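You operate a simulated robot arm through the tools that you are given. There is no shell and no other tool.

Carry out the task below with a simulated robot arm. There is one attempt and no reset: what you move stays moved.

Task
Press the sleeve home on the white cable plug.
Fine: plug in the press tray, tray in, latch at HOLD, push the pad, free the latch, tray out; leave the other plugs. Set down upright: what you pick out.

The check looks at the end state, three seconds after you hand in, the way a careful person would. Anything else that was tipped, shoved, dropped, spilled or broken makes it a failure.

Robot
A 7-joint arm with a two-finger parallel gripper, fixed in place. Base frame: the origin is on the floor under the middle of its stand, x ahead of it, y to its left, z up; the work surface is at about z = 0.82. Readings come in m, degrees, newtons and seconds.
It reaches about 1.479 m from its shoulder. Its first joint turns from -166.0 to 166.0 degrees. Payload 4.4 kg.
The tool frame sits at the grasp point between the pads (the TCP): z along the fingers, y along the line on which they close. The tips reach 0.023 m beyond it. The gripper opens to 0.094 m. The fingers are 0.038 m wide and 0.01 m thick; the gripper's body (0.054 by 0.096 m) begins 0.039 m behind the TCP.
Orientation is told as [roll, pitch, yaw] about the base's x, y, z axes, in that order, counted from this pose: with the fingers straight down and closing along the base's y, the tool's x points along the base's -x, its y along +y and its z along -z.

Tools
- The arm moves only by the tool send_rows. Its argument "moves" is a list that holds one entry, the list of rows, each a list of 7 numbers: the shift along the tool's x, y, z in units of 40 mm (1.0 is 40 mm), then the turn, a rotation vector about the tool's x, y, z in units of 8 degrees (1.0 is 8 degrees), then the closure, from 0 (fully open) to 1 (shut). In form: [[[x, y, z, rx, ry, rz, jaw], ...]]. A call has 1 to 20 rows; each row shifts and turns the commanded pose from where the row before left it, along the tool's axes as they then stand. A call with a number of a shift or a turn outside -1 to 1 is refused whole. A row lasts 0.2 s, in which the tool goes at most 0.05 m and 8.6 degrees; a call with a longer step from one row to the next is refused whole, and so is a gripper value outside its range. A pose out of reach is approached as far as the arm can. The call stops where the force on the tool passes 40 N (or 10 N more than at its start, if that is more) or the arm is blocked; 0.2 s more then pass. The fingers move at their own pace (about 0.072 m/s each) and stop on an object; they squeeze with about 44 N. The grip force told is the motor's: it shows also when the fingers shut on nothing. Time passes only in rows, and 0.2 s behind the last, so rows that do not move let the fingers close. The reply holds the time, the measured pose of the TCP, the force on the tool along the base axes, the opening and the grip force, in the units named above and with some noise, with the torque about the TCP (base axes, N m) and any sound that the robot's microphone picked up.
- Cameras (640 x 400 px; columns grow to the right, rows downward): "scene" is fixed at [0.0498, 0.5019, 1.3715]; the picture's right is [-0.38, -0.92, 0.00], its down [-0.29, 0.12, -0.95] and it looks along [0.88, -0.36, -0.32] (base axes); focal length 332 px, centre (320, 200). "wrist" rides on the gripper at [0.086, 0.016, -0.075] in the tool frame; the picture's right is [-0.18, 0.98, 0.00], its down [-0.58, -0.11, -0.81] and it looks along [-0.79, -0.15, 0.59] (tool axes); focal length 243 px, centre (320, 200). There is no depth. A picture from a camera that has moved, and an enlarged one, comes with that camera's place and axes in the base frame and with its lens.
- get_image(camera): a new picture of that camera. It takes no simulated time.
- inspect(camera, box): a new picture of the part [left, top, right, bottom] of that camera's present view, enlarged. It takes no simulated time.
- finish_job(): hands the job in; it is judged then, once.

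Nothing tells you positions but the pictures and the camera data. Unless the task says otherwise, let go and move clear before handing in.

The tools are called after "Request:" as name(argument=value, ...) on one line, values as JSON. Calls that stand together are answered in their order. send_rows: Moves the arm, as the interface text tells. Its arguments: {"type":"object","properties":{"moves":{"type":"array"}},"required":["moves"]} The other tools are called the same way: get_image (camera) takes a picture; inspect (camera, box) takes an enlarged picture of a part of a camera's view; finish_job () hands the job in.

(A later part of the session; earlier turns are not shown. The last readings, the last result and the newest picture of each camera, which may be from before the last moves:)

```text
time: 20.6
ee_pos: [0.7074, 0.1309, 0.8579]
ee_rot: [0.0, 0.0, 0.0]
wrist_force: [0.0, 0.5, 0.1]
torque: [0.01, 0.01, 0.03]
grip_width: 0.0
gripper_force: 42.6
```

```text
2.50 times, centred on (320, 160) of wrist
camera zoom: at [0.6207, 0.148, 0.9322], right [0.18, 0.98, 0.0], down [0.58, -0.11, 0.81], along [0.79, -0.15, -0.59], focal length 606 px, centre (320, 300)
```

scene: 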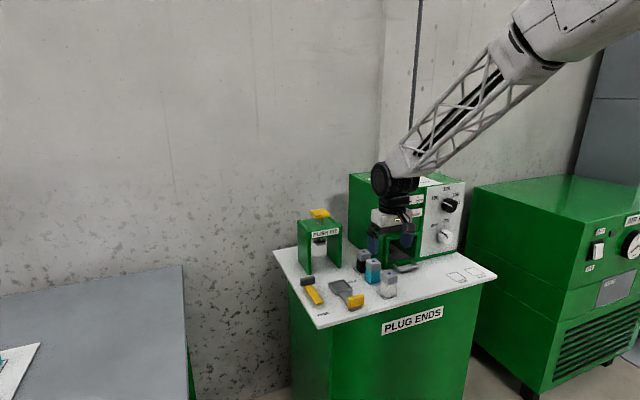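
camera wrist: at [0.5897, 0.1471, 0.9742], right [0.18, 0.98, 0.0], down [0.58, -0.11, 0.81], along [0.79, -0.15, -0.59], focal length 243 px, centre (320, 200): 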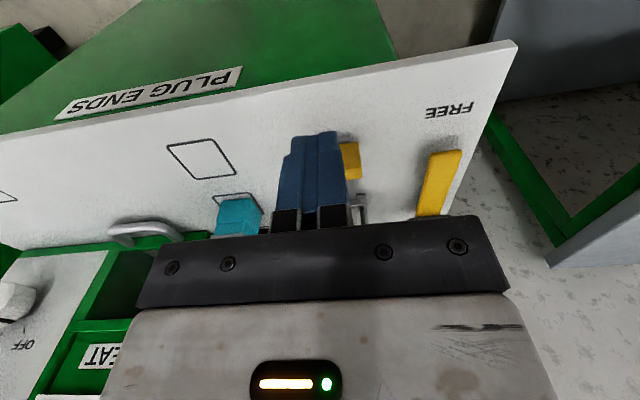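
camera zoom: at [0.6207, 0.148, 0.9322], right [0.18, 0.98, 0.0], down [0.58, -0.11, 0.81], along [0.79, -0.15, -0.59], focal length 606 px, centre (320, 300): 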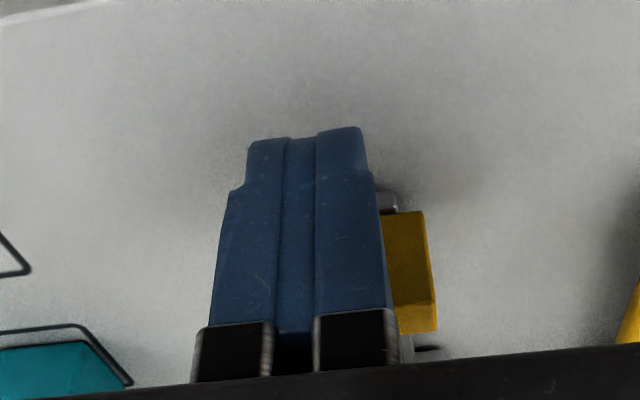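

The push makes contact with no noticeable resistance. I'll continue forward in moderate steps.

Request:
send_rows(moves=[[[-0.25, 0, 0, 0, 0, 0, 1], [-0.25, 0, 0, 0, 0, 0, 1], [-0.25, 0, 0, 0, 0, 0, 1], [-0.25, 0, 0, 0, 0, 0, 1], [-0.25, 0, 0, 0, 0, 0, 1], [0, 0, 0, 0, 0, 0, 1]]])

Request:
inspect(camera="scene", box=[290, 210, 410, 330])

Request:
get_image(camera="wrist")

```text
time: 22.0
ee_pos: [0.7582, 0.131, 0.8564]
ee_rot: [0.0, 0.0, -0.1]
wrist_force: [-0.1, -0.2, 1.0]
torque: [0.01, 0.01, -0.04]
grip_width: 0.0
gripper_force: 42.6
```

```text
3.33 times, centred on (350, 270) of scene
camera zoom: at [0.0498, 0.5019, 1.3715], right [-0.38, -0.92, 0.0], down [-0.29, 0.12, -0.95], along [0.88, -0.36, -0.32], focal length 1107 px, centre (220, -33)
```

zoom: 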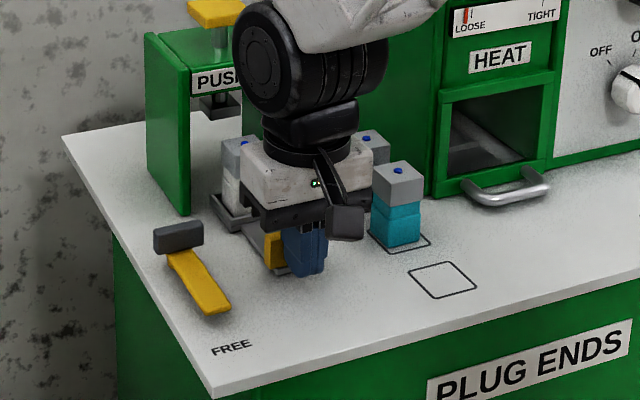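

```text
taken
camera wrist: at [0.6707, 0.1479, 0.9326], right [0.18, 0.98, 0.0], down [0.58, -0.11, 0.81], along [0.79, -0.15, -0.59], focal length 243 px, centre (320, 200)
```

wrist: 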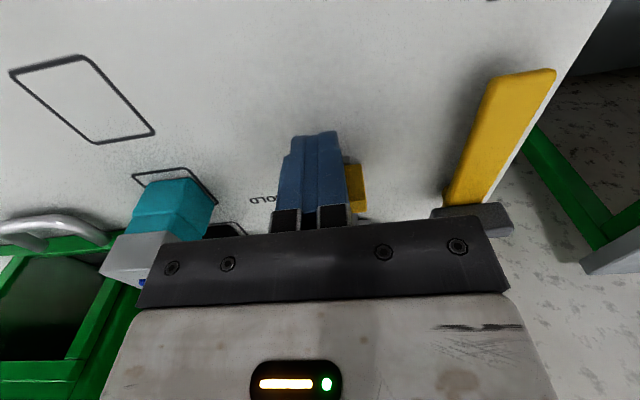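

Request:
send_rows(moves=[[[-0.25, 0, 0, 0, 0, 0, 1], [-0.25, 0, 0, 0, 0, 0, 1], [-0.25, 0, 0, 0, 0, 0, 1], [-0.25, 0, 0, 0, 0, 0, 1], [0, 0, 0, 0, 0, 0, 1]]])

Request:
inspect(camera="scene", box=[290, 200, 410, 320])

Request:
get_image(camera="wrist")

```text
time: 23.2
ee_pos: [0.7967, 0.1314, 0.8577]
ee_rot: [0.0, 0.0, 0.0]
wrist_force: [-0.1, -0.3, 0.1]
torque: [0.03, 0.01, 0.01]
grip_width: 0.0
gripper_force: 41.8
```

```text
3.33 times, centred on (350, 260) of scene
camera zoom: at [0.0498, 0.5019, 1.3715], right [-0.38, -0.92, 0.0], down [-0.29, 0.12, -0.95], along [0.88, -0.36, -0.32], focal length 1107 px, centre (220, 0)
```

zoom: 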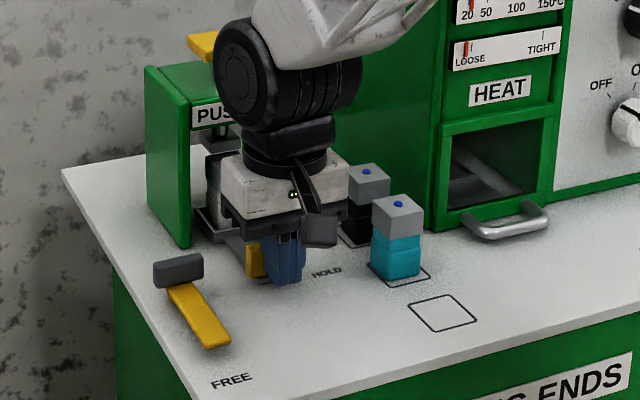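

```text
taken
camera wrist: at [0.71, 0.1482, 0.9324], right [0.18, 0.98, 0.0], down [0.58, -0.11, 0.81], along [0.79, -0.15, -0.59], focal length 243 px, centre (320, 200)
```

wrist: 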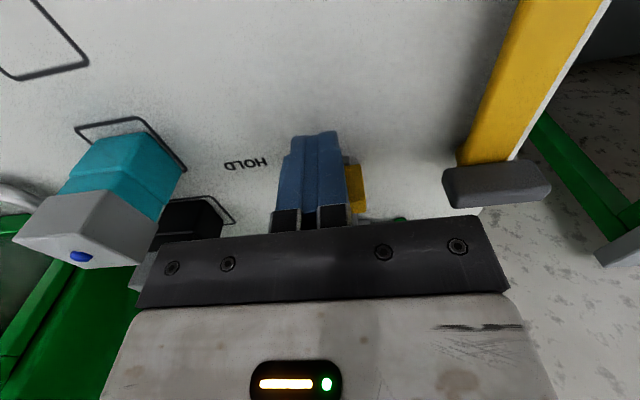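

The tray is nearly in. I'll continue in 4 mm steps until I feel the stop.

Request:
send_rows(moves=[[[-0.1, 0, 0, 0, 0, 0, 1], [-0.1, 0, 0, 0, 0, 0, 1], [-0.1, 0, 0, 0, 0, 0, 1], [-0.1, 0, 0, 0, 0, 0, 1], [0, 0, 0, 0, 0, 0, 1]]])

Request:
inspect(camera="scene", box=[290, 200, 410, 320])

```text
time: 24.4
ee_pos: [0.8122, 0.1308, 0.8569]
ee_rot: [0.0, 0.0, 0.0]
wrist_force: [0.5, 1.0, 0.8]
torque: [0.01, -0.02, -0.01]
grip_width: 0.0002
gripper_force: 42.6
```

```text
3.33 times, centred on (350, 260) of scene
camera zoom: at [0.0498, 0.5019, 1.3715], right [-0.38, -0.92, 0.0], down [-0.29, 0.12, -0.95], along [0.88, -0.36, -0.32], focal length 1107 px, centre (220, 0)
```

zoom: 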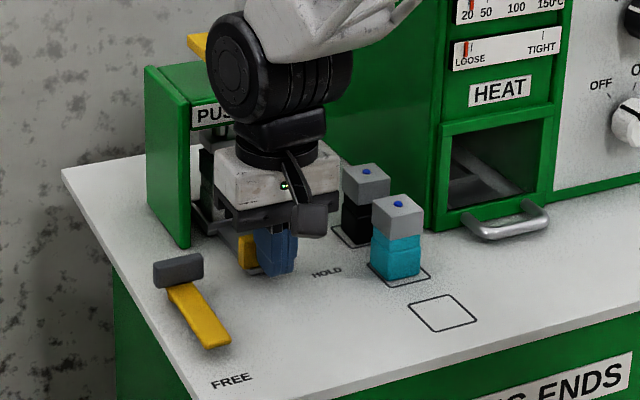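

Request:
send_rows(moves=[[[-0.1, 0, 0, 0, 0, 0, 1], [-0.1, 0, 0, 0, 0, 0, 1], [-0.1, 0, 0, 0, 0, 0, 1], [0, 0, 0, 0, 0, 0, 1]]])

Request:
inspect(camera="scene", box=[290, 200, 410, 320])

Request:
inspect(camera="wrist", box=[240, 100, 440, 240])

```text
time: 25.1
ee_pos: [0.8193, 0.1303, 0.8564]
ee_rot: [0.0, 0.3, 0.0]
wrist_force: [-19.7, -0.8, 11.9]
torque: [-0.01, -0.18, -0.01]
grip_width: 0.0
gripper_force: 42.6
stopped in row 3: the force on the tool passed its limit at 53 N (the readings are from after the stop); the commanded pose is now the measured one
```

```text
3.33 times, centred on (350, 260) of scene
camera zoom: at [0.0498, 0.5019, 1.3715], right [-0.38, -0.92, 0.0], down [-0.29, 0.12, -0.95], along [0.88, -0.36, -0.32], focal length 1107 px, centre (220, 0)
```

zoom: 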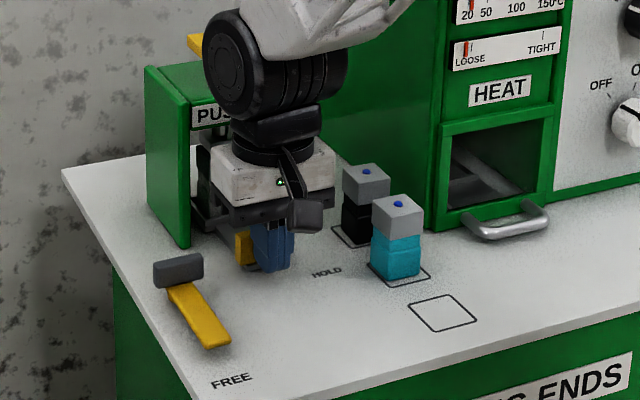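

```text
2.86 times, centred on (340, 170) of wrist
camera zoom: at [0.7333, 0.1482, 0.9325], right [0.18, 0.98, 0.0], down [0.59, -0.11, 0.8], along [0.79, -0.15, -0.6], focal length 693 px, centre (263, 286)
```

zoom: 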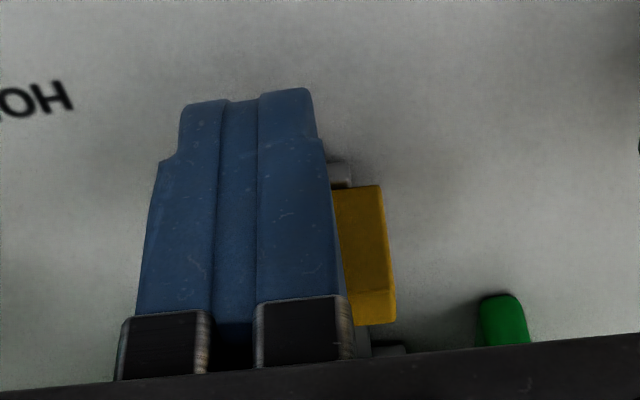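

I've reached the stop at about x=0.819, where I expected it. I'll back off, rise and look at the press from further back.

Request:
send_rows(moves=[[[0.2, 0, 0, 0, 0, 0, 1], [0.5, 0, -0.1, 0, 0, 0, 1], [0.8, 0, -0.3, 0, 0, 0, 1], [0.8, 0, -0.5, 0, 0, 0, 1], [0.8, 0, -0.5, 0, 0, 0, 1], [0.8, 0, -0.5, 0, 0, 0, 1], [0, 0, 0, 0, 0, 0, 1]]])

Request:
get_image(camera="wrist")

Request:
inspect(camera="scene", box=[280, 200, 400, 320])

```text
time: 26.7
ee_pos: [0.6652, 0.1324, 0.933]
ee_rot: [0.0, 0.2, -0.1]
wrist_force: [-0.2, 0.2, 0.2]
torque: [0.01, -0.04, 0.01]
grip_width: 0.0001
gripper_force: 43.0
```

```text
taken
camera wrist: at [0.5788, 0.1486, 1.0083], right [0.18, 0.98, 0.0], down [0.58, -0.11, 0.8], along [0.79, -0.15, -0.59], focal length 243 px, centre (320, 200)
```

wrist: 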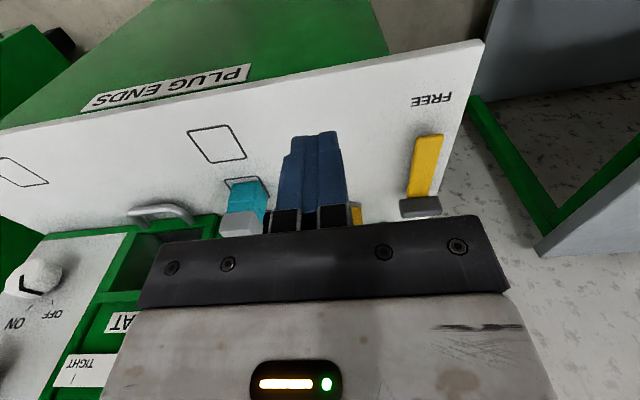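

```text
3.33 times, centred on (340, 260) of scene
camera zoom: at [0.0498, 0.5019, 1.3715], right [-0.38, -0.92, 0.0], down [-0.29, 0.12, -0.95], along [0.88, -0.36, -0.32], focal length 1107 px, centre (253, 0)
```

zoom: 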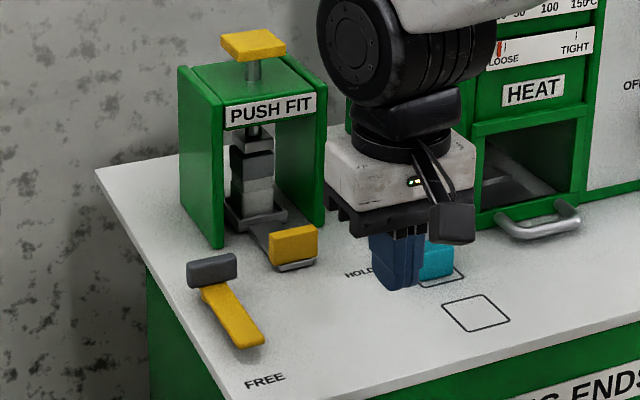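

The tray is home with the plug under the ram. Next is the latch, whose bar is at z≈0.834–0.840, pointing −x from a pivot near (0.82, 0.218). I'll bring the closed fingers to the +y side of its tip.

Request:
send_rows(moves=[[[-0.475, 0.62, 0, 0, 0, 0, 1], [-0.475, 0.62, 0, 0, 0, 0, 1], [-0.475, 0.62, 0, 0, 0, 0, 1], [-0.475, 0.62, 0, 0, 0, 0, 1], [-0.475, 0.62, 0, 0, 0, 0, 1], [0, 0, 0, 0, 0, 0, 1]]])

Request:
get_image(camera="wrist")

Request:
inspect(camera="scene", box=[260, 200, 380, 320])

```text
time: 28.1
ee_pos: [0.7594, 0.2561, 0.9318]
ee_rot: [0.1, 0.3, -0.1]
wrist_force: [-0.6, -1.0, 0.3]
torque: [0.0, 0.01, 0.02]
grip_width: 0.0
gripper_force: 42.8
```

```text
taken
camera wrist: at [0.6733, 0.2726, 1.008], right [0.18, 0.98, 0.0], down [0.58, -0.11, 0.8], along [0.79, -0.15, -0.59], focal length 243 px, centre (320, 200)
```

wrist: 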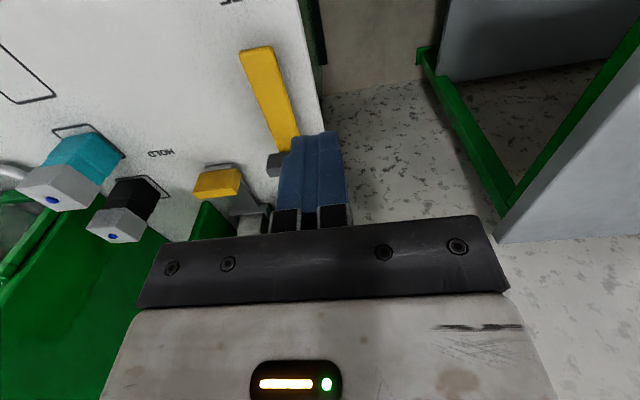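

```text
3.33 times, centred on (320, 260) of scene
camera zoom: at [0.0498, 0.5019, 1.3715], right [-0.38, -0.92, 0.0], down [-0.29, 0.12, -0.95], along [0.88, -0.36, -0.32], focal length 1107 px, centre (320, 0)
```

zoom: 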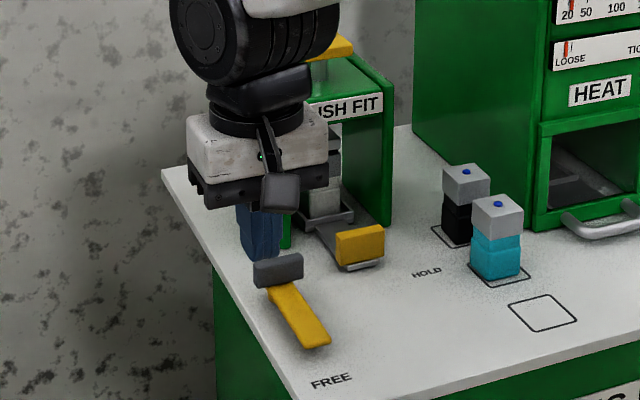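

Request:
inspect(camera="wrist", box=[180, 20, 360, 220])

```text
2.00 times, centred on (270, 120) of wrist
camera zoom: at [0.6733, 0.2726, 1.008], right [0.18, 0.98, 0.0], down [0.58, -0.11, 0.8], along [0.79, -0.15, -0.59], focal length 485 px, centre (420, 360)
```

zoom: 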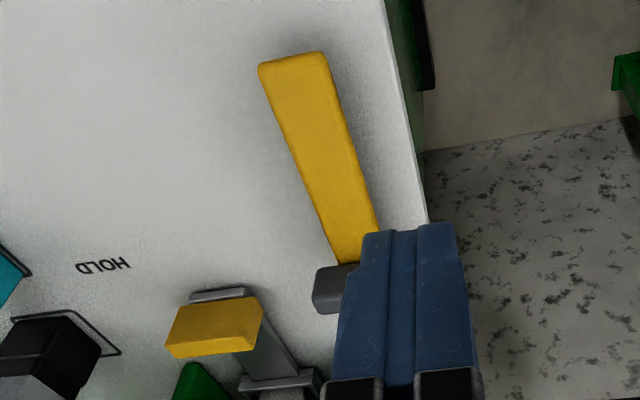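

The bar's +y side is at about y=0.231 and my fingers would be at 0.246, so there is clearance. I'll lower to bar level.

Request:
send_rows(moves=[[[0, 0.03, 0.7, 0, 0, 0, 1], [0, 0, 0.7, 0, 0, 0, 1], [0, 0, 0.65, 0, 0, 0, 1], [0, 0, 0, 0, 0, 0, 1]]])

Request:
get_image(camera="wrist")

Request:
inspect(camera="scene", box=[270, 230, 370, 330])

```text
time: 29.1
ee_pos: [0.7587, 0.2555, 0.8499]
ee_rot: [0.0, 0.2, 0.1]
wrist_force: [-0.3, 0.4, 0.1]
torque: [0.01, 0.02, 0.01]
grip_width: 0.0001
gripper_force: 42.1
```

```text
taken
camera wrist: at [0.673, 0.2732, 0.9256], right [0.18, 0.98, 0.0], down [0.58, -0.11, 0.8], along [0.79, -0.15, -0.59], focal length 243 px, centre (320, 200)
```

wrist: 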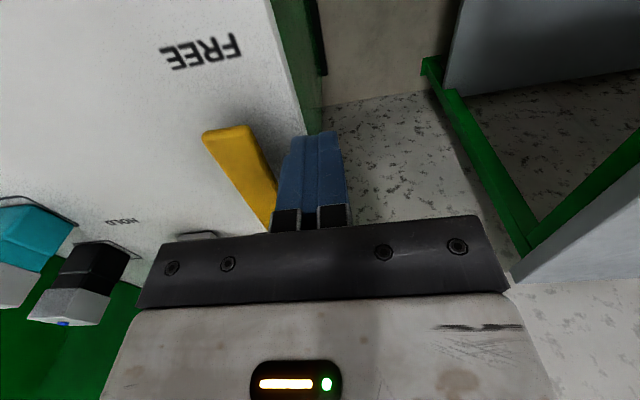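

```text
4.00 times, centred on (320, 280) of scene
camera zoom: at [0.0498, 0.5019, 1.3715], right [-0.38, -0.92, 0.0], down [-0.29, 0.12, -0.95], along [0.88, -0.36, -0.32], focal length 1329 px, centre (320, -120)
```

zoom: 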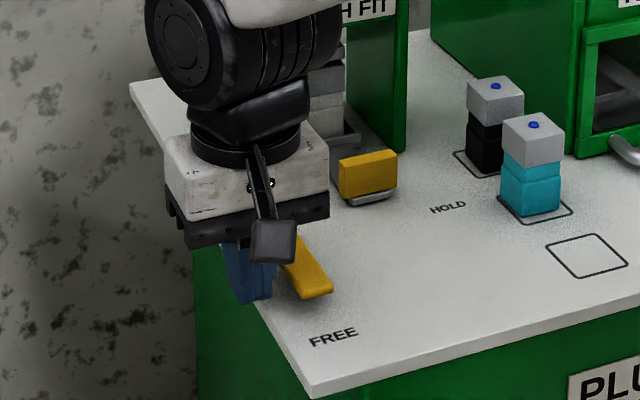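

The fingers are beside the bar. I'll push it along the first part of its arc, about 30 degrees.

Request:
send_rows(moves=[[[0.02, -0.36, 0, 0, 0, 0, 1], [0.07, -0.32, 0, 0, 0, 0, 1], [0.055, -0.35, 0, 0, 0, 0, 1], [0, 0, 0, 0, 0, 0, 1]]])

Request:
get_image(camera="wrist")

Request:
inspect(camera="scene", box=[270, 230, 370, 330])

```text
time: 30.1
ee_pos: [0.7528, 0.2138, 0.8499]
ee_rot: [0.0, 0.2, 0.0]
wrist_force: [-0.2, 0.1, -0.2]
torque: [-0.01, -0.03, 0.02]
grip_width: 0.0
gripper_force: 42.0
```

```text
taken
camera wrist: at [0.6674, 0.2321, 0.9264], right [0.18, 0.98, 0.0], down [0.58, -0.11, 0.8], along [0.79, -0.15, -0.59], focal length 243 px, centre (320, 200)
```

wrist: 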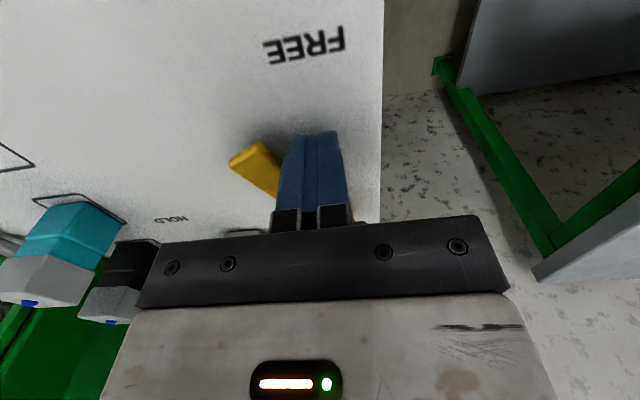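

```text
4.00 times, centred on (320, 280) of scene
camera zoom: at [0.0498, 0.5019, 1.3715], right [-0.38, -0.92, 0.0], down [-0.29, 0.12, -0.95], along [0.88, -0.36, -0.32], focal length 1329 px, centre (320, -120)
```

zoom: 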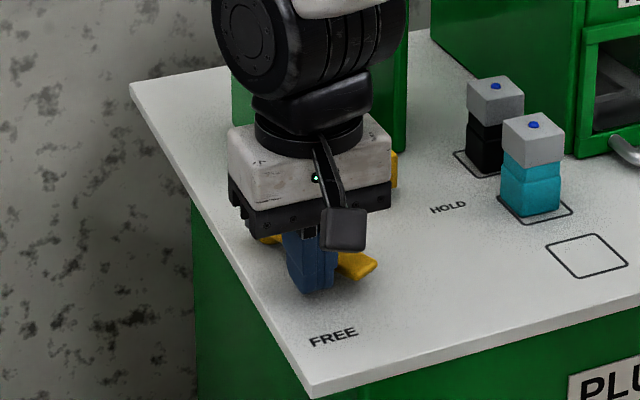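

The lever swings about its grey end as expected. I'll continue around the arc to about 75 degrees.

Request:
send_rows(moves=[[[-0.045, -0.38, 0, 0, 0, 0, 1], [-0.16, -0.39, 0, 0, 0, 0, 1], [-0.29, -0.355, 0, 0, 0, 0, 1], [0, 0, 0, 0, 0, 0, 1]]])

Request:
get_image(camera="wrist")

Request:
inspect(camera="scene", box=[270, 230, 370, 330])

```text
time: 31.1
ee_pos: [0.7737, 0.1699, 0.8518]
ee_rot: [0.0, 0.3, 0.0]
wrist_force: [-0.3, 0.0, 0.8]
torque: [0.01, 0.01, -0.03]
grip_width: 0.0
gripper_force: 41.9
```

```text
taken
camera wrist: at [0.6874, 0.1866, 0.9266], right [0.18, 0.98, 0.0], down [0.58, -0.11, 0.8], along [0.79, -0.15, -0.59], focal length 243 px, centre (320, 200)
```

wrist: 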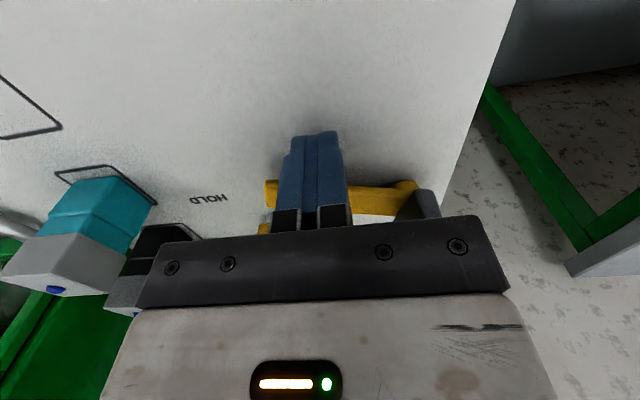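

```text
4.00 times, centred on (320, 280) of scene
camera zoom: at [0.0498, 0.5019, 1.3715], right [-0.38, -0.92, 0.0], down [-0.29, 0.12, -0.95], along [0.88, -0.36, -0.32], focal length 1329 px, centre (320, -120)
```

zoom: 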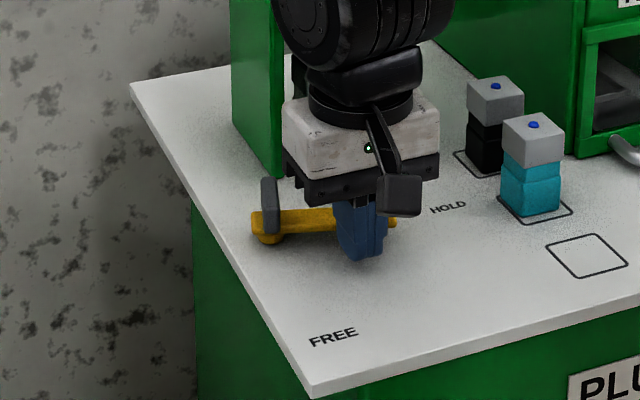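

Request:
inspect(camera="wrist", box=[220, 120, 460, 240])

Request:
inspect(camera="scene", box=[320, 260, 390, 310])

```text
2.67 times, centred on (340, 180) of wrist
camera zoom: at [0.6874, 0.1866, 0.9266], right [0.18, 0.98, 0.0], down [0.58, -0.11, 0.8], along [0.79, -0.15, -0.59], focal length 647 px, centre (267, 253)
```

zoom: 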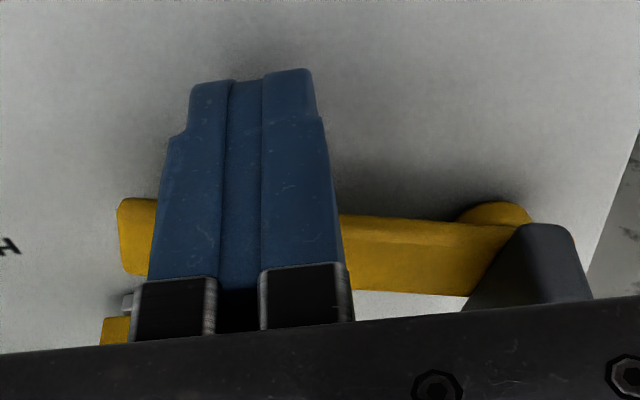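

```text
8.00 times, centred on (355, 285) of scene
camera zoom: at [0.0498, 0.5019, 1.3715], right [-0.38, -0.92, 0.0], down [-0.29, 0.12, -0.95], along [0.88, -0.36, -0.32], focal length 2658 px, centre (40, -480)
```

zoom: 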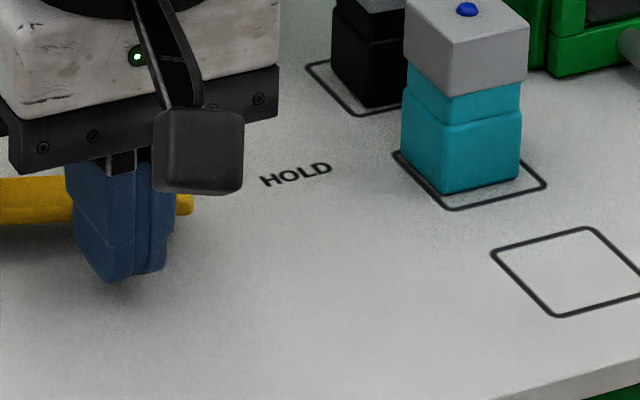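

The lever is at about 74 degrees. I'll push the remaining part gently in +x until it is square to −y or stops.

Request:
send_rows(moves=[[[-0.19, -0.15, 0, 0, 0, 0, 1], [-0.1, -0.05, 0, 0, 0, 0, 1], [-0.05, 0, 0, 0, 0, 0, 1], [0, 0, 0, 0, 0, 0, 1]]])

Request:
inspect(camera="wrist", box=[220, 120, 460, 240])

Request:
inspect(camera="scene", box=[290, 240, 370, 310])

```text
time: 32.1
ee_pos: [0.7863, 0.162, 0.8522]
ee_rot: [0.0, 0.1, 0.0]
wrist_force: [-0.2, 0.1, -0.8]
torque: [-0.04, -0.01, -0.03]
grip_width: 0.0001
gripper_force: 41.8
```

```text
2.67 times, centred on (340, 180) of wrist
camera zoom: at [0.7009, 0.1791, 0.9267], right [0.18, 0.98, 0.0], down [0.58, -0.11, 0.8], along [0.79, -0.15, -0.59], focal length 647 px, centre (267, 253)
```

zoom: 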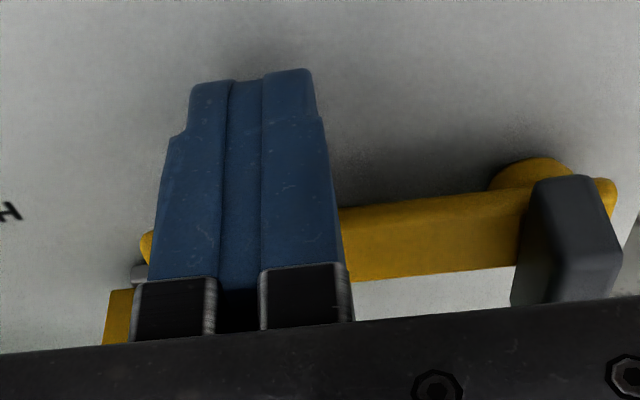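

```text
5.71 times, centred on (330, 275) of scene
camera zoom: at [0.0498, 0.5019, 1.3715], right [-0.38, -0.92, 0.0], down [-0.29, 0.12, -0.95], along [0.88, -0.36, -0.32], focal length 1898 px, centre (263, -229)
```

zoom: 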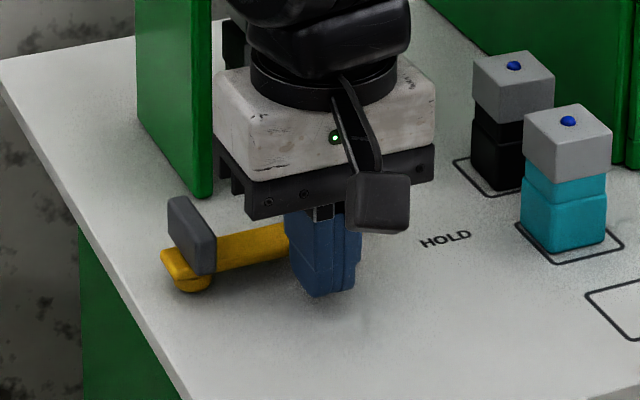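

The lever is at about 88–89 degrees. A final gentle push should seat it at the HOLD end.

Request:
send_rows(moves=[[[-0.04, 0, 0, 0, 0, 0, 1], [-0.04, 0, 0, 0, 0, 0, 1], [0, 0, 0, 0, 0, 0, 1]]])

Request:
inspect(camera="wrist", box=[220, 120, 460, 240])

```text
time: 32.9
ee_pos: [0.791, 0.1625, 0.8506]
ee_rot: [0.0, 0.2, -0.1]
wrist_force: [1.0, 0.5, 0.7]
torque: [0.0, -0.03, -0.03]
grip_width: 0.0
gripper_force: 42.0
```

```text
2.67 times, centred on (340, 180) of wrist
camera zoom: at [0.704, 0.1792, 0.9268], right [0.18, 0.98, 0.0], down [0.58, -0.11, 0.8], along [0.79, -0.15, -0.59], focal length 647 px, centre (267, 253)
```

zoom: 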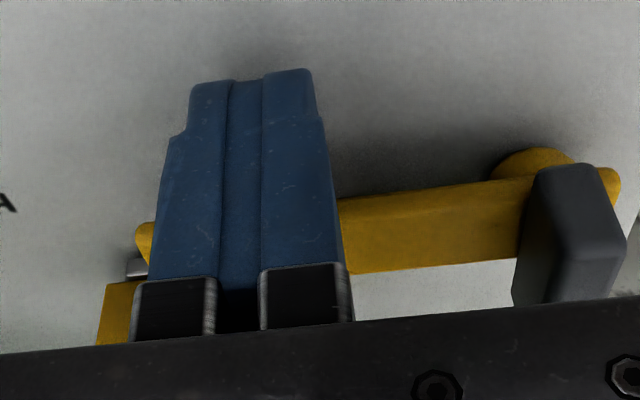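

The lever looks square to −y at HOLD. I'll back away and check from a clearer viewpoint.

Request:
send_rows(moves=[[[0.3, 0, 0, 0, 0, 0, 1], [0.5, 0, -0.2, 0, 0, 0, 1], [0.4, 0.2, -0.8, 0, 0, 0, 1], [0, 0.4, -0.9, 0, 0, 0, 1], [0, 0.4, -0.9, 0, 0, 0, 1], [0, 0, 0, 0, 0, 0, 1]]])

Request:
get_image(camera="wrist")

Request:
inspect(camera="scene", box=[280, 200, 400, 320])

```text
time: 34.3
ee_pos: [0.7412, 0.2029, 0.9637]
ee_rot: [0.0, 0.3, 0.0]
wrist_force: [-0.1, 0.1, -0.5]
torque: [-0.03, -0.01, 0.01]
grip_width: 0.0001
gripper_force: 42.6
```

```text
taken
camera wrist: at [0.6549, 0.2189, 1.0389], right [0.18, 0.98, 0.0], down [0.59, -0.11, 0.8], along [0.79, -0.15, -0.59], focal length 243 px, centre (320, 200)
```

wrist: 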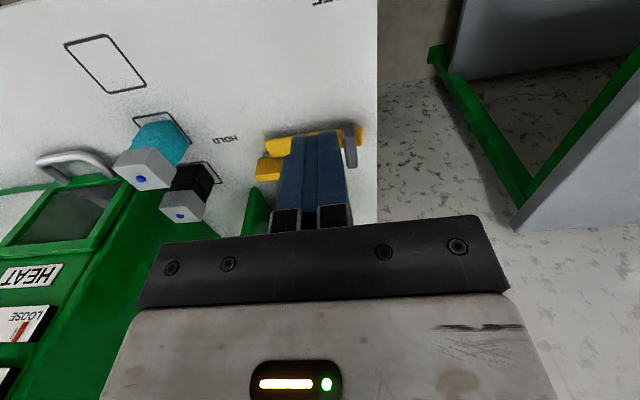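

```text
3.33 times, centred on (340, 260) of scene
camera zoom: at [0.0498, 0.5019, 1.3715], right [-0.38, -0.92, 0.0], down [-0.29, 0.12, -0.95], along [0.88, -0.36, -0.32], focal length 1107 px, centre (253, 0)
```

zoom: 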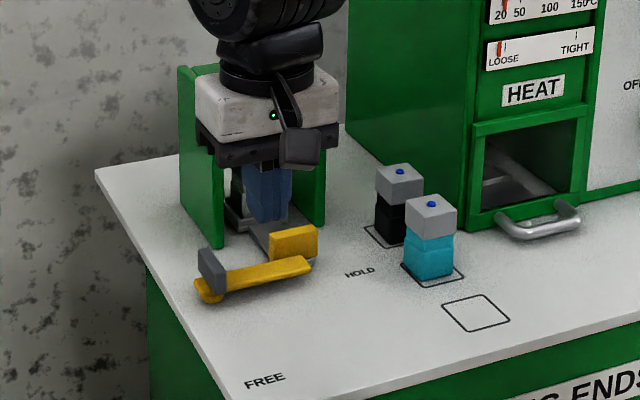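

Request:
inspect(camera="scene", box=[310, 260, 380, 300])

Request:
inspect(camera="wrist", box=[200, 100, 400, 200])

```text
9.14 times, centred on (345, 280) of scene
camera zoom: at [0.0498, 0.5019, 1.3715], right [-0.38, -0.92, 0.0], down [-0.29, 0.12, -0.95], along [0.88, -0.36, -0.32], focal length 3037 px, centre (91, -531)
```

zoom: 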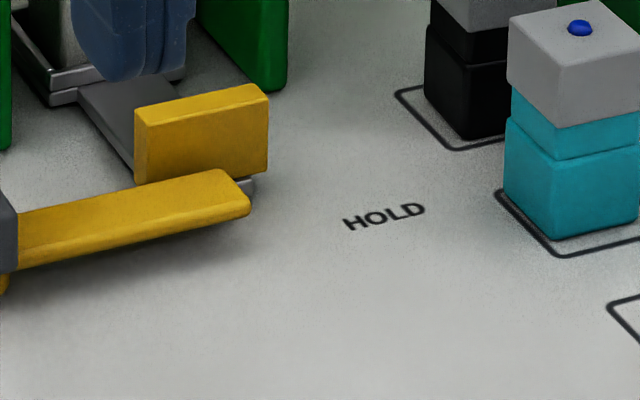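

```text
3.20 times, centred on (300, 150) of wrist
camera zoom: at [0.6549, 0.2189, 1.0389], right [0.18, 0.98, 0.0], down [0.59, -0.11, 0.8], along [0.79, -0.15, -0.59], focal length 776 px, centre (384, 360)
```

zoom: 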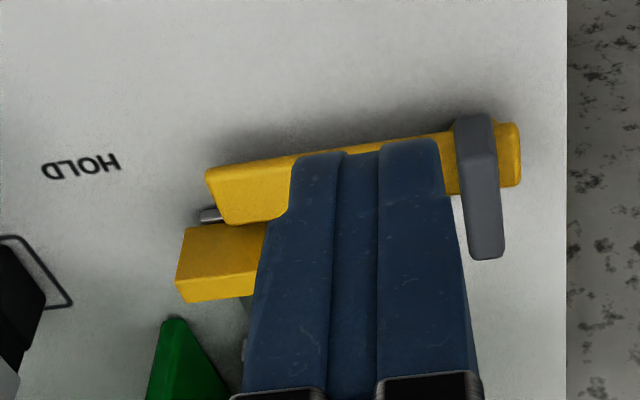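

The latch bar now points along −y at HOLD (about 90°), right behind the tray handle. Next I'll rise and look at the yellow press pad to get its exact position.

Request:
send_rows(moves=[[[0, 0, -0.9, 0, 0, 0, 1], [0, 0, -0.9, 0, 0, 0, 1], [0, 0, -0.9, 0, 0, 0, 1], [-0.5, 0.05, -0.6, 0, 0, 0, 1], [-0.5, 0.05, -0.6, 0, 0, 0, 1], [-0.4, 0, 0, 0, -0.04, 0, 1], [0, 0, 0, 0, 0, 0, 1]]])

Request:
get_image(camera="wrist")

Request:
inspect(camera="scene", box=[270, 190, 390, 310])

```text
time: 35.9
ee_pos: [0.7982, 0.2054, 1.1202]
ee_rot: [0.1, -0.1, 0.0]
wrist_force: [0.1, -0.5, 0.8]
torque: [0.01, 0.02, 0.03]
grip_width: 0.0001
gripper_force: 42.2
```

```text
taken
camera wrist: at [0.7114, 0.2232, 1.1942], right [0.18, 0.98, 0.0], down [0.58, -0.11, 0.81], along [0.79, -0.15, -0.59], focal length 243 px, centre (320, 200)
```

wrist: 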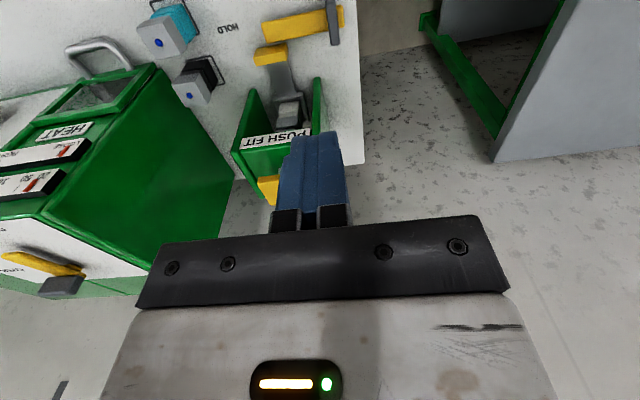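

```text
3.33 times, centred on (330, 250) of scene
camera zoom: at [0.0498, 0.5019, 1.3715], right [-0.38, -0.92, 0.0], down [-0.29, 0.12, -0.95], along [0.88, -0.36, -0.32], focal length 1107 px, centre (287, 33)
```

zoom: 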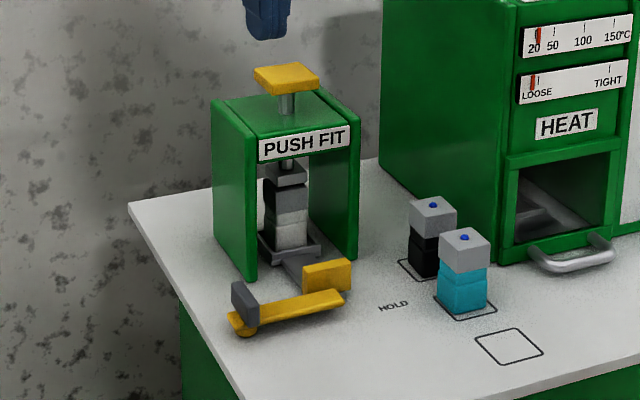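

Request:
send_rows(moves=[[[0.3, 0.8, 0, 0, 0, 0, 1], [0.3, 0.8, 0, 0, 0, 0, 1], [0, 0, 0, 0, 0, 0, 1]]])

Request:
inspect(camera="wrist", box=[160, 60, 320, 220])

Request:
inspect(camera="scene", box=[295, 200, 355, 260])

```text
time: 36.7
ee_pos: [0.7742, 0.2679, 1.1184]
ee_rot: [0.0, -0.1, 0.0]
wrist_force: [0.2, 0.3, 0.0]
torque: [-0.01, 0.01, -0.01]
grip_width: 0.0
gripper_force: 42.0
```

```text
2.50 times, centred on (240, 140) of wrist
camera zoom: at [0.6873, 0.2864, 1.1934], right [0.18, 0.98, 0.0], down [0.58, -0.11, 0.81], along [0.79, -0.15, -0.59], focal length 606 px, centre (520, 350)
```

zoom: 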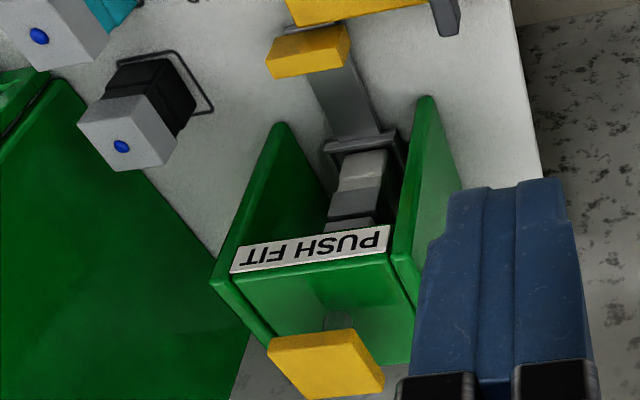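

```text
6.67 times, centred on (325, 230) of scene
camera zoom: at [0.0498, 0.5019, 1.3715], right [-0.38, -0.92, 0.0], down [-0.29, 0.12, -0.95], along [0.88, -0.36, -0.32], focal length 2215 px, centre (287, 0)
```

zoom: 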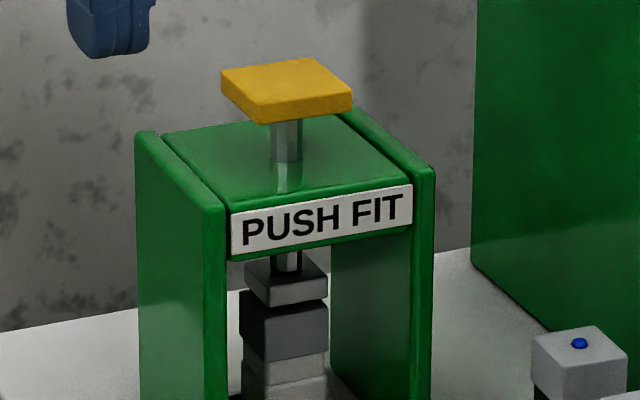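

The press pad's top is centred near (0.937, 0.133) at z≈1.007, and the ram is directly over the plug. I'll move the closed fingers above the pad.

Request:
send_rows(moves=[[[-0.82, -0.68, 0, 0, 0, 0, 1], [-0.82, -0.68, 0, 0, 0, 0, 1], [-0.82, -0.68, 0, 0, 0, 0, 1], [-0.82, -0.68, 0, 0, 0, 0, 1], [-0.82, -0.66, 0, 0, 0, 0, 1], [0, 0, 0.5, 0, 0, 0, 1], [0, 0, 0.5, 0, 0, 0, 1], [0, 0, 0, 0, 0, 0, 1]]])

Request:
get_image(camera="wrist")

Request:
inspect(camera="scene", box=[270, 170, 390, 290])

```text
time: 38.5
ee_pos: [0.9378, 0.1334, 1.0786]
ee_rot: [0.0, 0.0, -0.1]
wrist_force: [0.7, 0.4, -1.0]
torque: [0.03, 0.0, 0.02]
grip_width: 0.0001
gripper_force: 42.7
```

```text
taken
camera wrist: at [0.852, 0.152, 1.154], right [0.18, 0.98, 0.0], down [0.58, -0.11, 0.81], along [0.79, -0.15, -0.59], focal length 243 px, centre (320, 200)
```

wrist: 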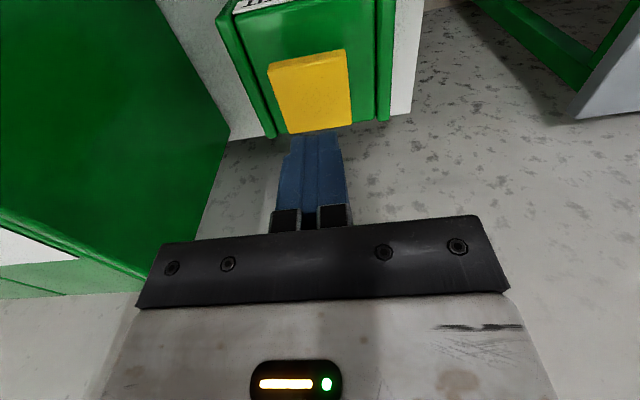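

```text
3.33 times, centred on (330, 230) of scene
camera zoom: at [0.0498, 0.5019, 1.3715], right [-0.38, -0.92, 0.0], down [-0.29, 0.12, -0.95], along [0.88, -0.36, -0.32], focal length 1107 px, centre (287, 100)
```

zoom: 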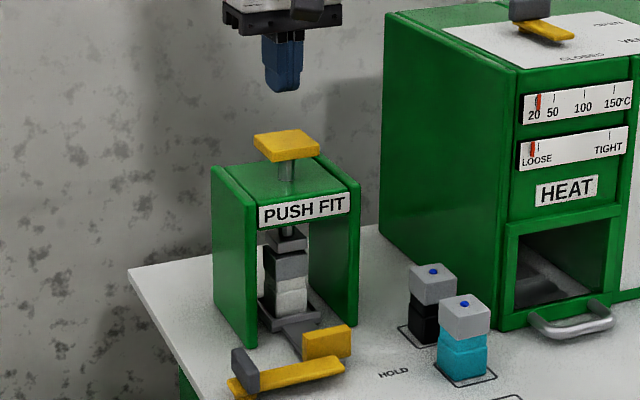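

The fingers are centred over the pad (pad centre about (0.9395, 0.132)). I'll descend, then press in small steps until I feel contact.

Request:
send_rows(moves=[[[-0.03, -0.02, 0.5, 0, 0, 0, 1], [0, 0, 0.4, 0, 0, 0, 1], [0, 0, 0.1, 0, 0, 0, 1], [0, 0, 0.1, 0, 0, 0, 1], [0, 0, 0.1, 0, 0, 0, 1], [0, 0, 0.05, 0, 0, 0, 1], [0, 0, 0, 0, 0, 0, 1]]])

Request:
inspect(camera="scene", box=[290, 190, 370, 280])

```text
time: 40.1
ee_pos: [0.9401, 0.1343, 1.0291]
ee_rot: [-0.1, -0.1, 0.0]
wrist_force: [0.2, -0.8, 1.3]
torque: [0.03, -0.02, 0.02]
grip_width: 0.0
gripper_force: 43.0
```

```text
4.44 times, centred on (330, 235) of scene
camera zoom: at [0.0498, 0.5019, 1.3715], right [-0.38, -0.92, 0.0], down [-0.29, 0.12, -0.95], along [0.88, -0.36, -0.32], focal length 1476 px, centre (276, 44)
```

zoom: 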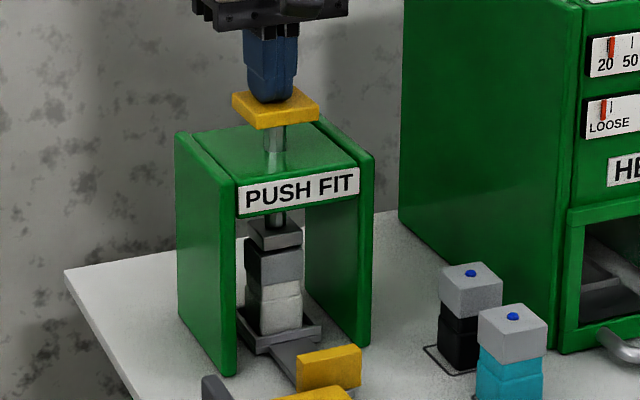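

The fingertips are at or just touching the pad. I'll press down in 2 mm steps.

Request:
send_rows(moves=[[[0, 0, 0.05, 0, 0, 0, 1], [0, 0, 0.05, 0, 0, 0, 1], [0, 0, 0.05, 0, 0, 0, 1], [0, 0, 0.05, 0, 0, 0, 1], [0, 0, 0, 0, 0, 0, 1]]])

Request:
inspect(camera="scene", box=[290, 190, 370, 280])

```text
time: 41.3
ee_pos: [0.9402, 0.1334, 1.021]
ee_rot: [0.0, 0.0, 0.0]
wrist_force: [2.4, 1.0, 6.6]
torque: [-0.01, 0.05, -0.01]
grip_width: 0.0004
gripper_force: 42.9
```

```text
4.44 times, centred on (330, 235) of scene
camera zoom: at [0.0498, 0.5019, 1.3715], right [-0.38, -0.92, 0.0], down [-0.29, 0.12, -0.95], along [0.88, -0.36, -0.32], focal length 1476 px, centre (276, 44)
```

zoom: 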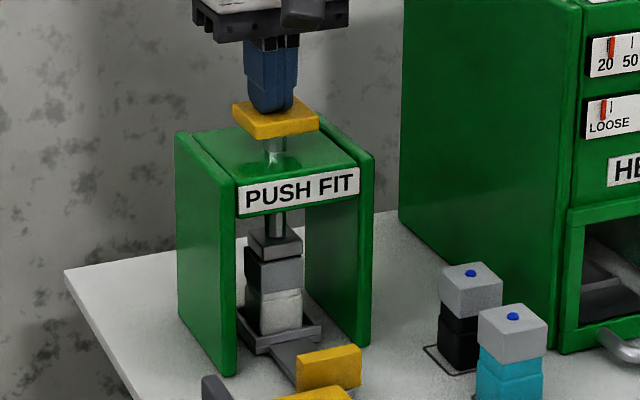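

The ram has come down onto the sleeve with about 7 N. I'll keep pressing.

Request:
send_rows(moves=[[[0, 0, 0.05, 0, 0, 0, 1], [0, 0, 0.05, 0, 0, 0, 1], [0, 0, 0.05, 0, 0, 0, 1], [0, 0, 0, 0, 0, 0, 1]]])

Request:
inspect(camera="scene", box=[290, 190, 370, 280])

```text
time: 42.3
ee_pos: [0.9406, 0.1349, 1.0139]
ee_rot: [0.0, 0.0, 0.0]
wrist_force: [-1.2, -1.4, 1.7]
torque: [-0.03, 0.07, 0.01]
grip_width: 0.0002
gripper_force: 42.5
```

```text
4.44 times, centred on (330, 235) of scene
camera zoom: at [0.0498, 0.5019, 1.3715], right [-0.38, -0.92, 0.0], down [-0.29, 0.12, -0.95], along [0.88, -0.36, -0.32], focal length 1476 px, centre (276, 44)
```

zoom: 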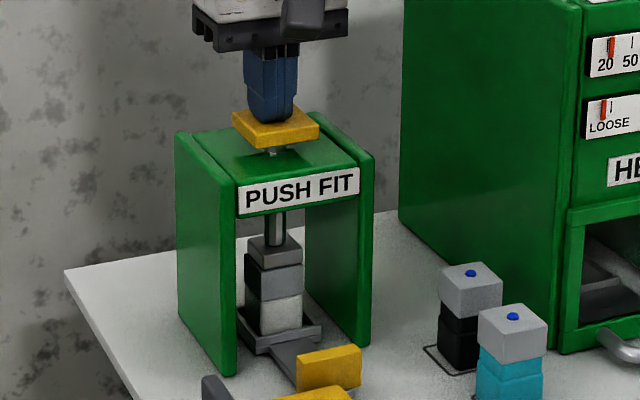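

The sleeve is moving down over the neck. I'll continue until it bottoms out.

Request:
send_rows(moves=[[[0, 0, 0.05, 0, 0, 0, 1], [0, 0, 0.05, 0, 0, 0, 1], [0, 0, 0.05, 0, 0, 0, 1], [0, 0, 0, 0, 0, 0, 1]]])

Request:
inspect(camera="scene", box=[290, 190, 370, 280])

Request:
inspect(camera="scene", box=[325, 230, 365, 275])

```text
time: 43.1
ee_pos: [0.9423, 0.1346, 1.0134]
ee_rot: [0.0, -0.4, 0.0]
wrist_force: [0.9, -0.6, 5.7]
torque: [0.03, 0.09, 0.03]
grip_width: 0.0004
gripper_force: 42.7
stopped in row 3: the force on the tool passed its limit at 44 N (the readings are from after the stop); the commanded pose is now the measured one
```

```text
4.44 times, centred on (330, 235) of scene
camera zoom: at [0.0498, 0.5019, 1.3715], right [-0.38, -0.92, 0.0], down [-0.29, 0.12, -0.95], along [0.88, -0.36, -0.32], focal length 1476 px, centre (276, 44)
```

zoom: 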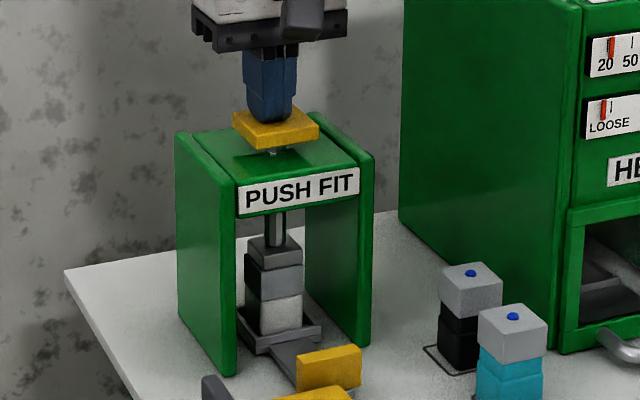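

```text
8.89 times, centred on (345, 252) of scene
camera zoom: at [0.0498, 0.5019, 1.3715], right [-0.38, -0.92, 0.0], down [-0.29, 0.12, -0.95], along [0.88, -0.36, -0.32], focal length 2953 px, centre (98, -267)
```

zoom: 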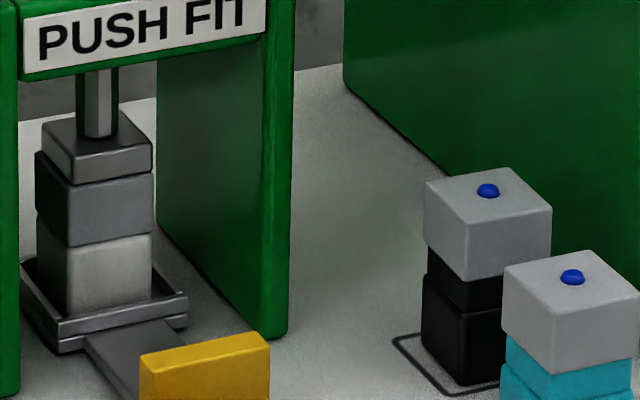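

The sleeve has closed onto the body and the force rose sharply to 44 N. I'll press once more to confirm it doesn't travel any further.

Request:
send_rows(moves=[[[0, 0, 0.03, 0, 0, 0, 1], [0, 0, 0.03, 0, 0, 0, 1], [0, 0, 0, 0, 0, 0, 1]]])

Request:
inspect(camera="scene", box=[325, 230, 365, 275])

```text
time: 44.1
ee_pos: [0.9412, 0.1343, 1.0152]
ee_rot: [0.0, -0.6, 0.0]
wrist_force: [-1.8, 0.3, 7.5]
torque: [-0.02, 0.18, 0.1]
grip_width: 0.0002
gripper_force: 42.8
stopped in row 3: the force on the tool passed its limit at 41 N (the readings are from after the stop); the commanded pose is now the measured one
```

```text
8.89 times, centred on (345, 252) of scene
camera zoom: at [0.0498, 0.5019, 1.3715], right [-0.38, -0.92, 0.0], down [-0.29, 0.12, -0.95], along [0.88, -0.36, -0.32], focal length 2953 px, centre (98, -267)
```

zoom: 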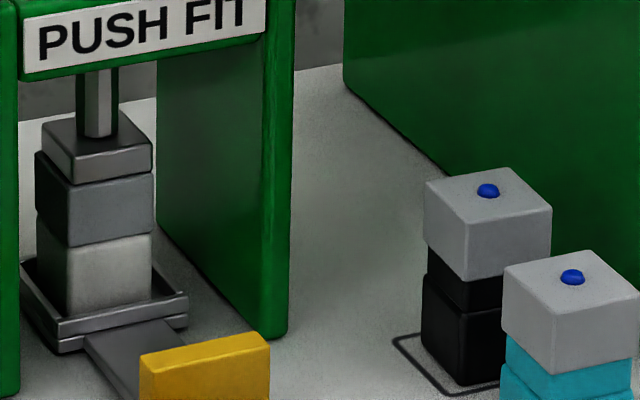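

There is no further travel at 41 N, so the sleeve is home. I'll rise off the pad, straighten the tool, and check that the ram returns.

Request:
send_rows(moves=[[[0, 0, -0.3, 0, 0, 0, 1], [0, 0, -0.7, 0, 0, 0, 1], [0, 0, -0.8, 0, 0.07, 0, 1], [0, 0, -0.8, 0, 0, 0, 1], [0, 0, 0, 0, 0, 0, 1]]])

Request:
inspect(camera="scene", box=[290, 190, 370, 290])

Request:
inspect(camera="scene", box=[315, 230, 355, 275])

```text
time: 45.3
ee_pos: [0.9409, 0.1322, 1.1182]
ee_rot: [0.0, 0.1, 0.0]
wrist_force: [-0.2, 0.3, 1.2]
torque: [0.03, 0.02, 0.0]
grip_width: 0.0001
gripper_force: 42.7
```

```text
4.00 times, centred on (330, 240) of scene
camera zoom: at [0.0498, 0.5019, 1.3715], right [-0.38, -0.92, 0.0], down [-0.29, 0.12, -0.95], along [0.88, -0.36, -0.32], focal length 1329 px, centre (280, 40)
```

zoom: 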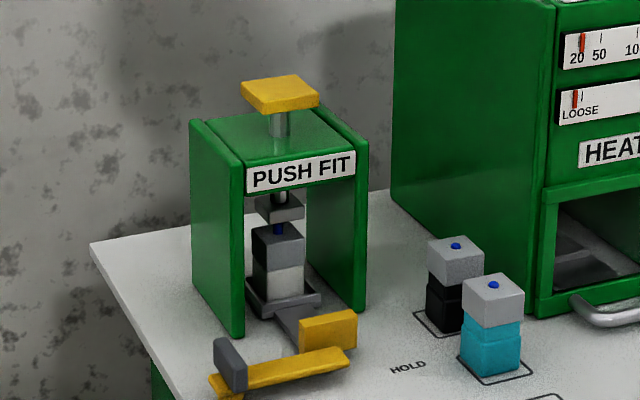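

```text
8.89 times, centred on (335, 252) of scene
camera zoom: at [0.0498, 0.5019, 1.3715], right [-0.38, -0.92, 0.0], down [-0.29, 0.12, -0.95], along [0.88, -0.36, -0.32], focal length 2953 px, centre (187, -267)
```

zoom: 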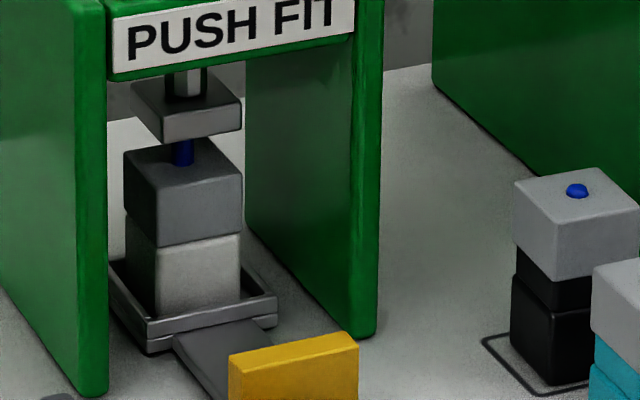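

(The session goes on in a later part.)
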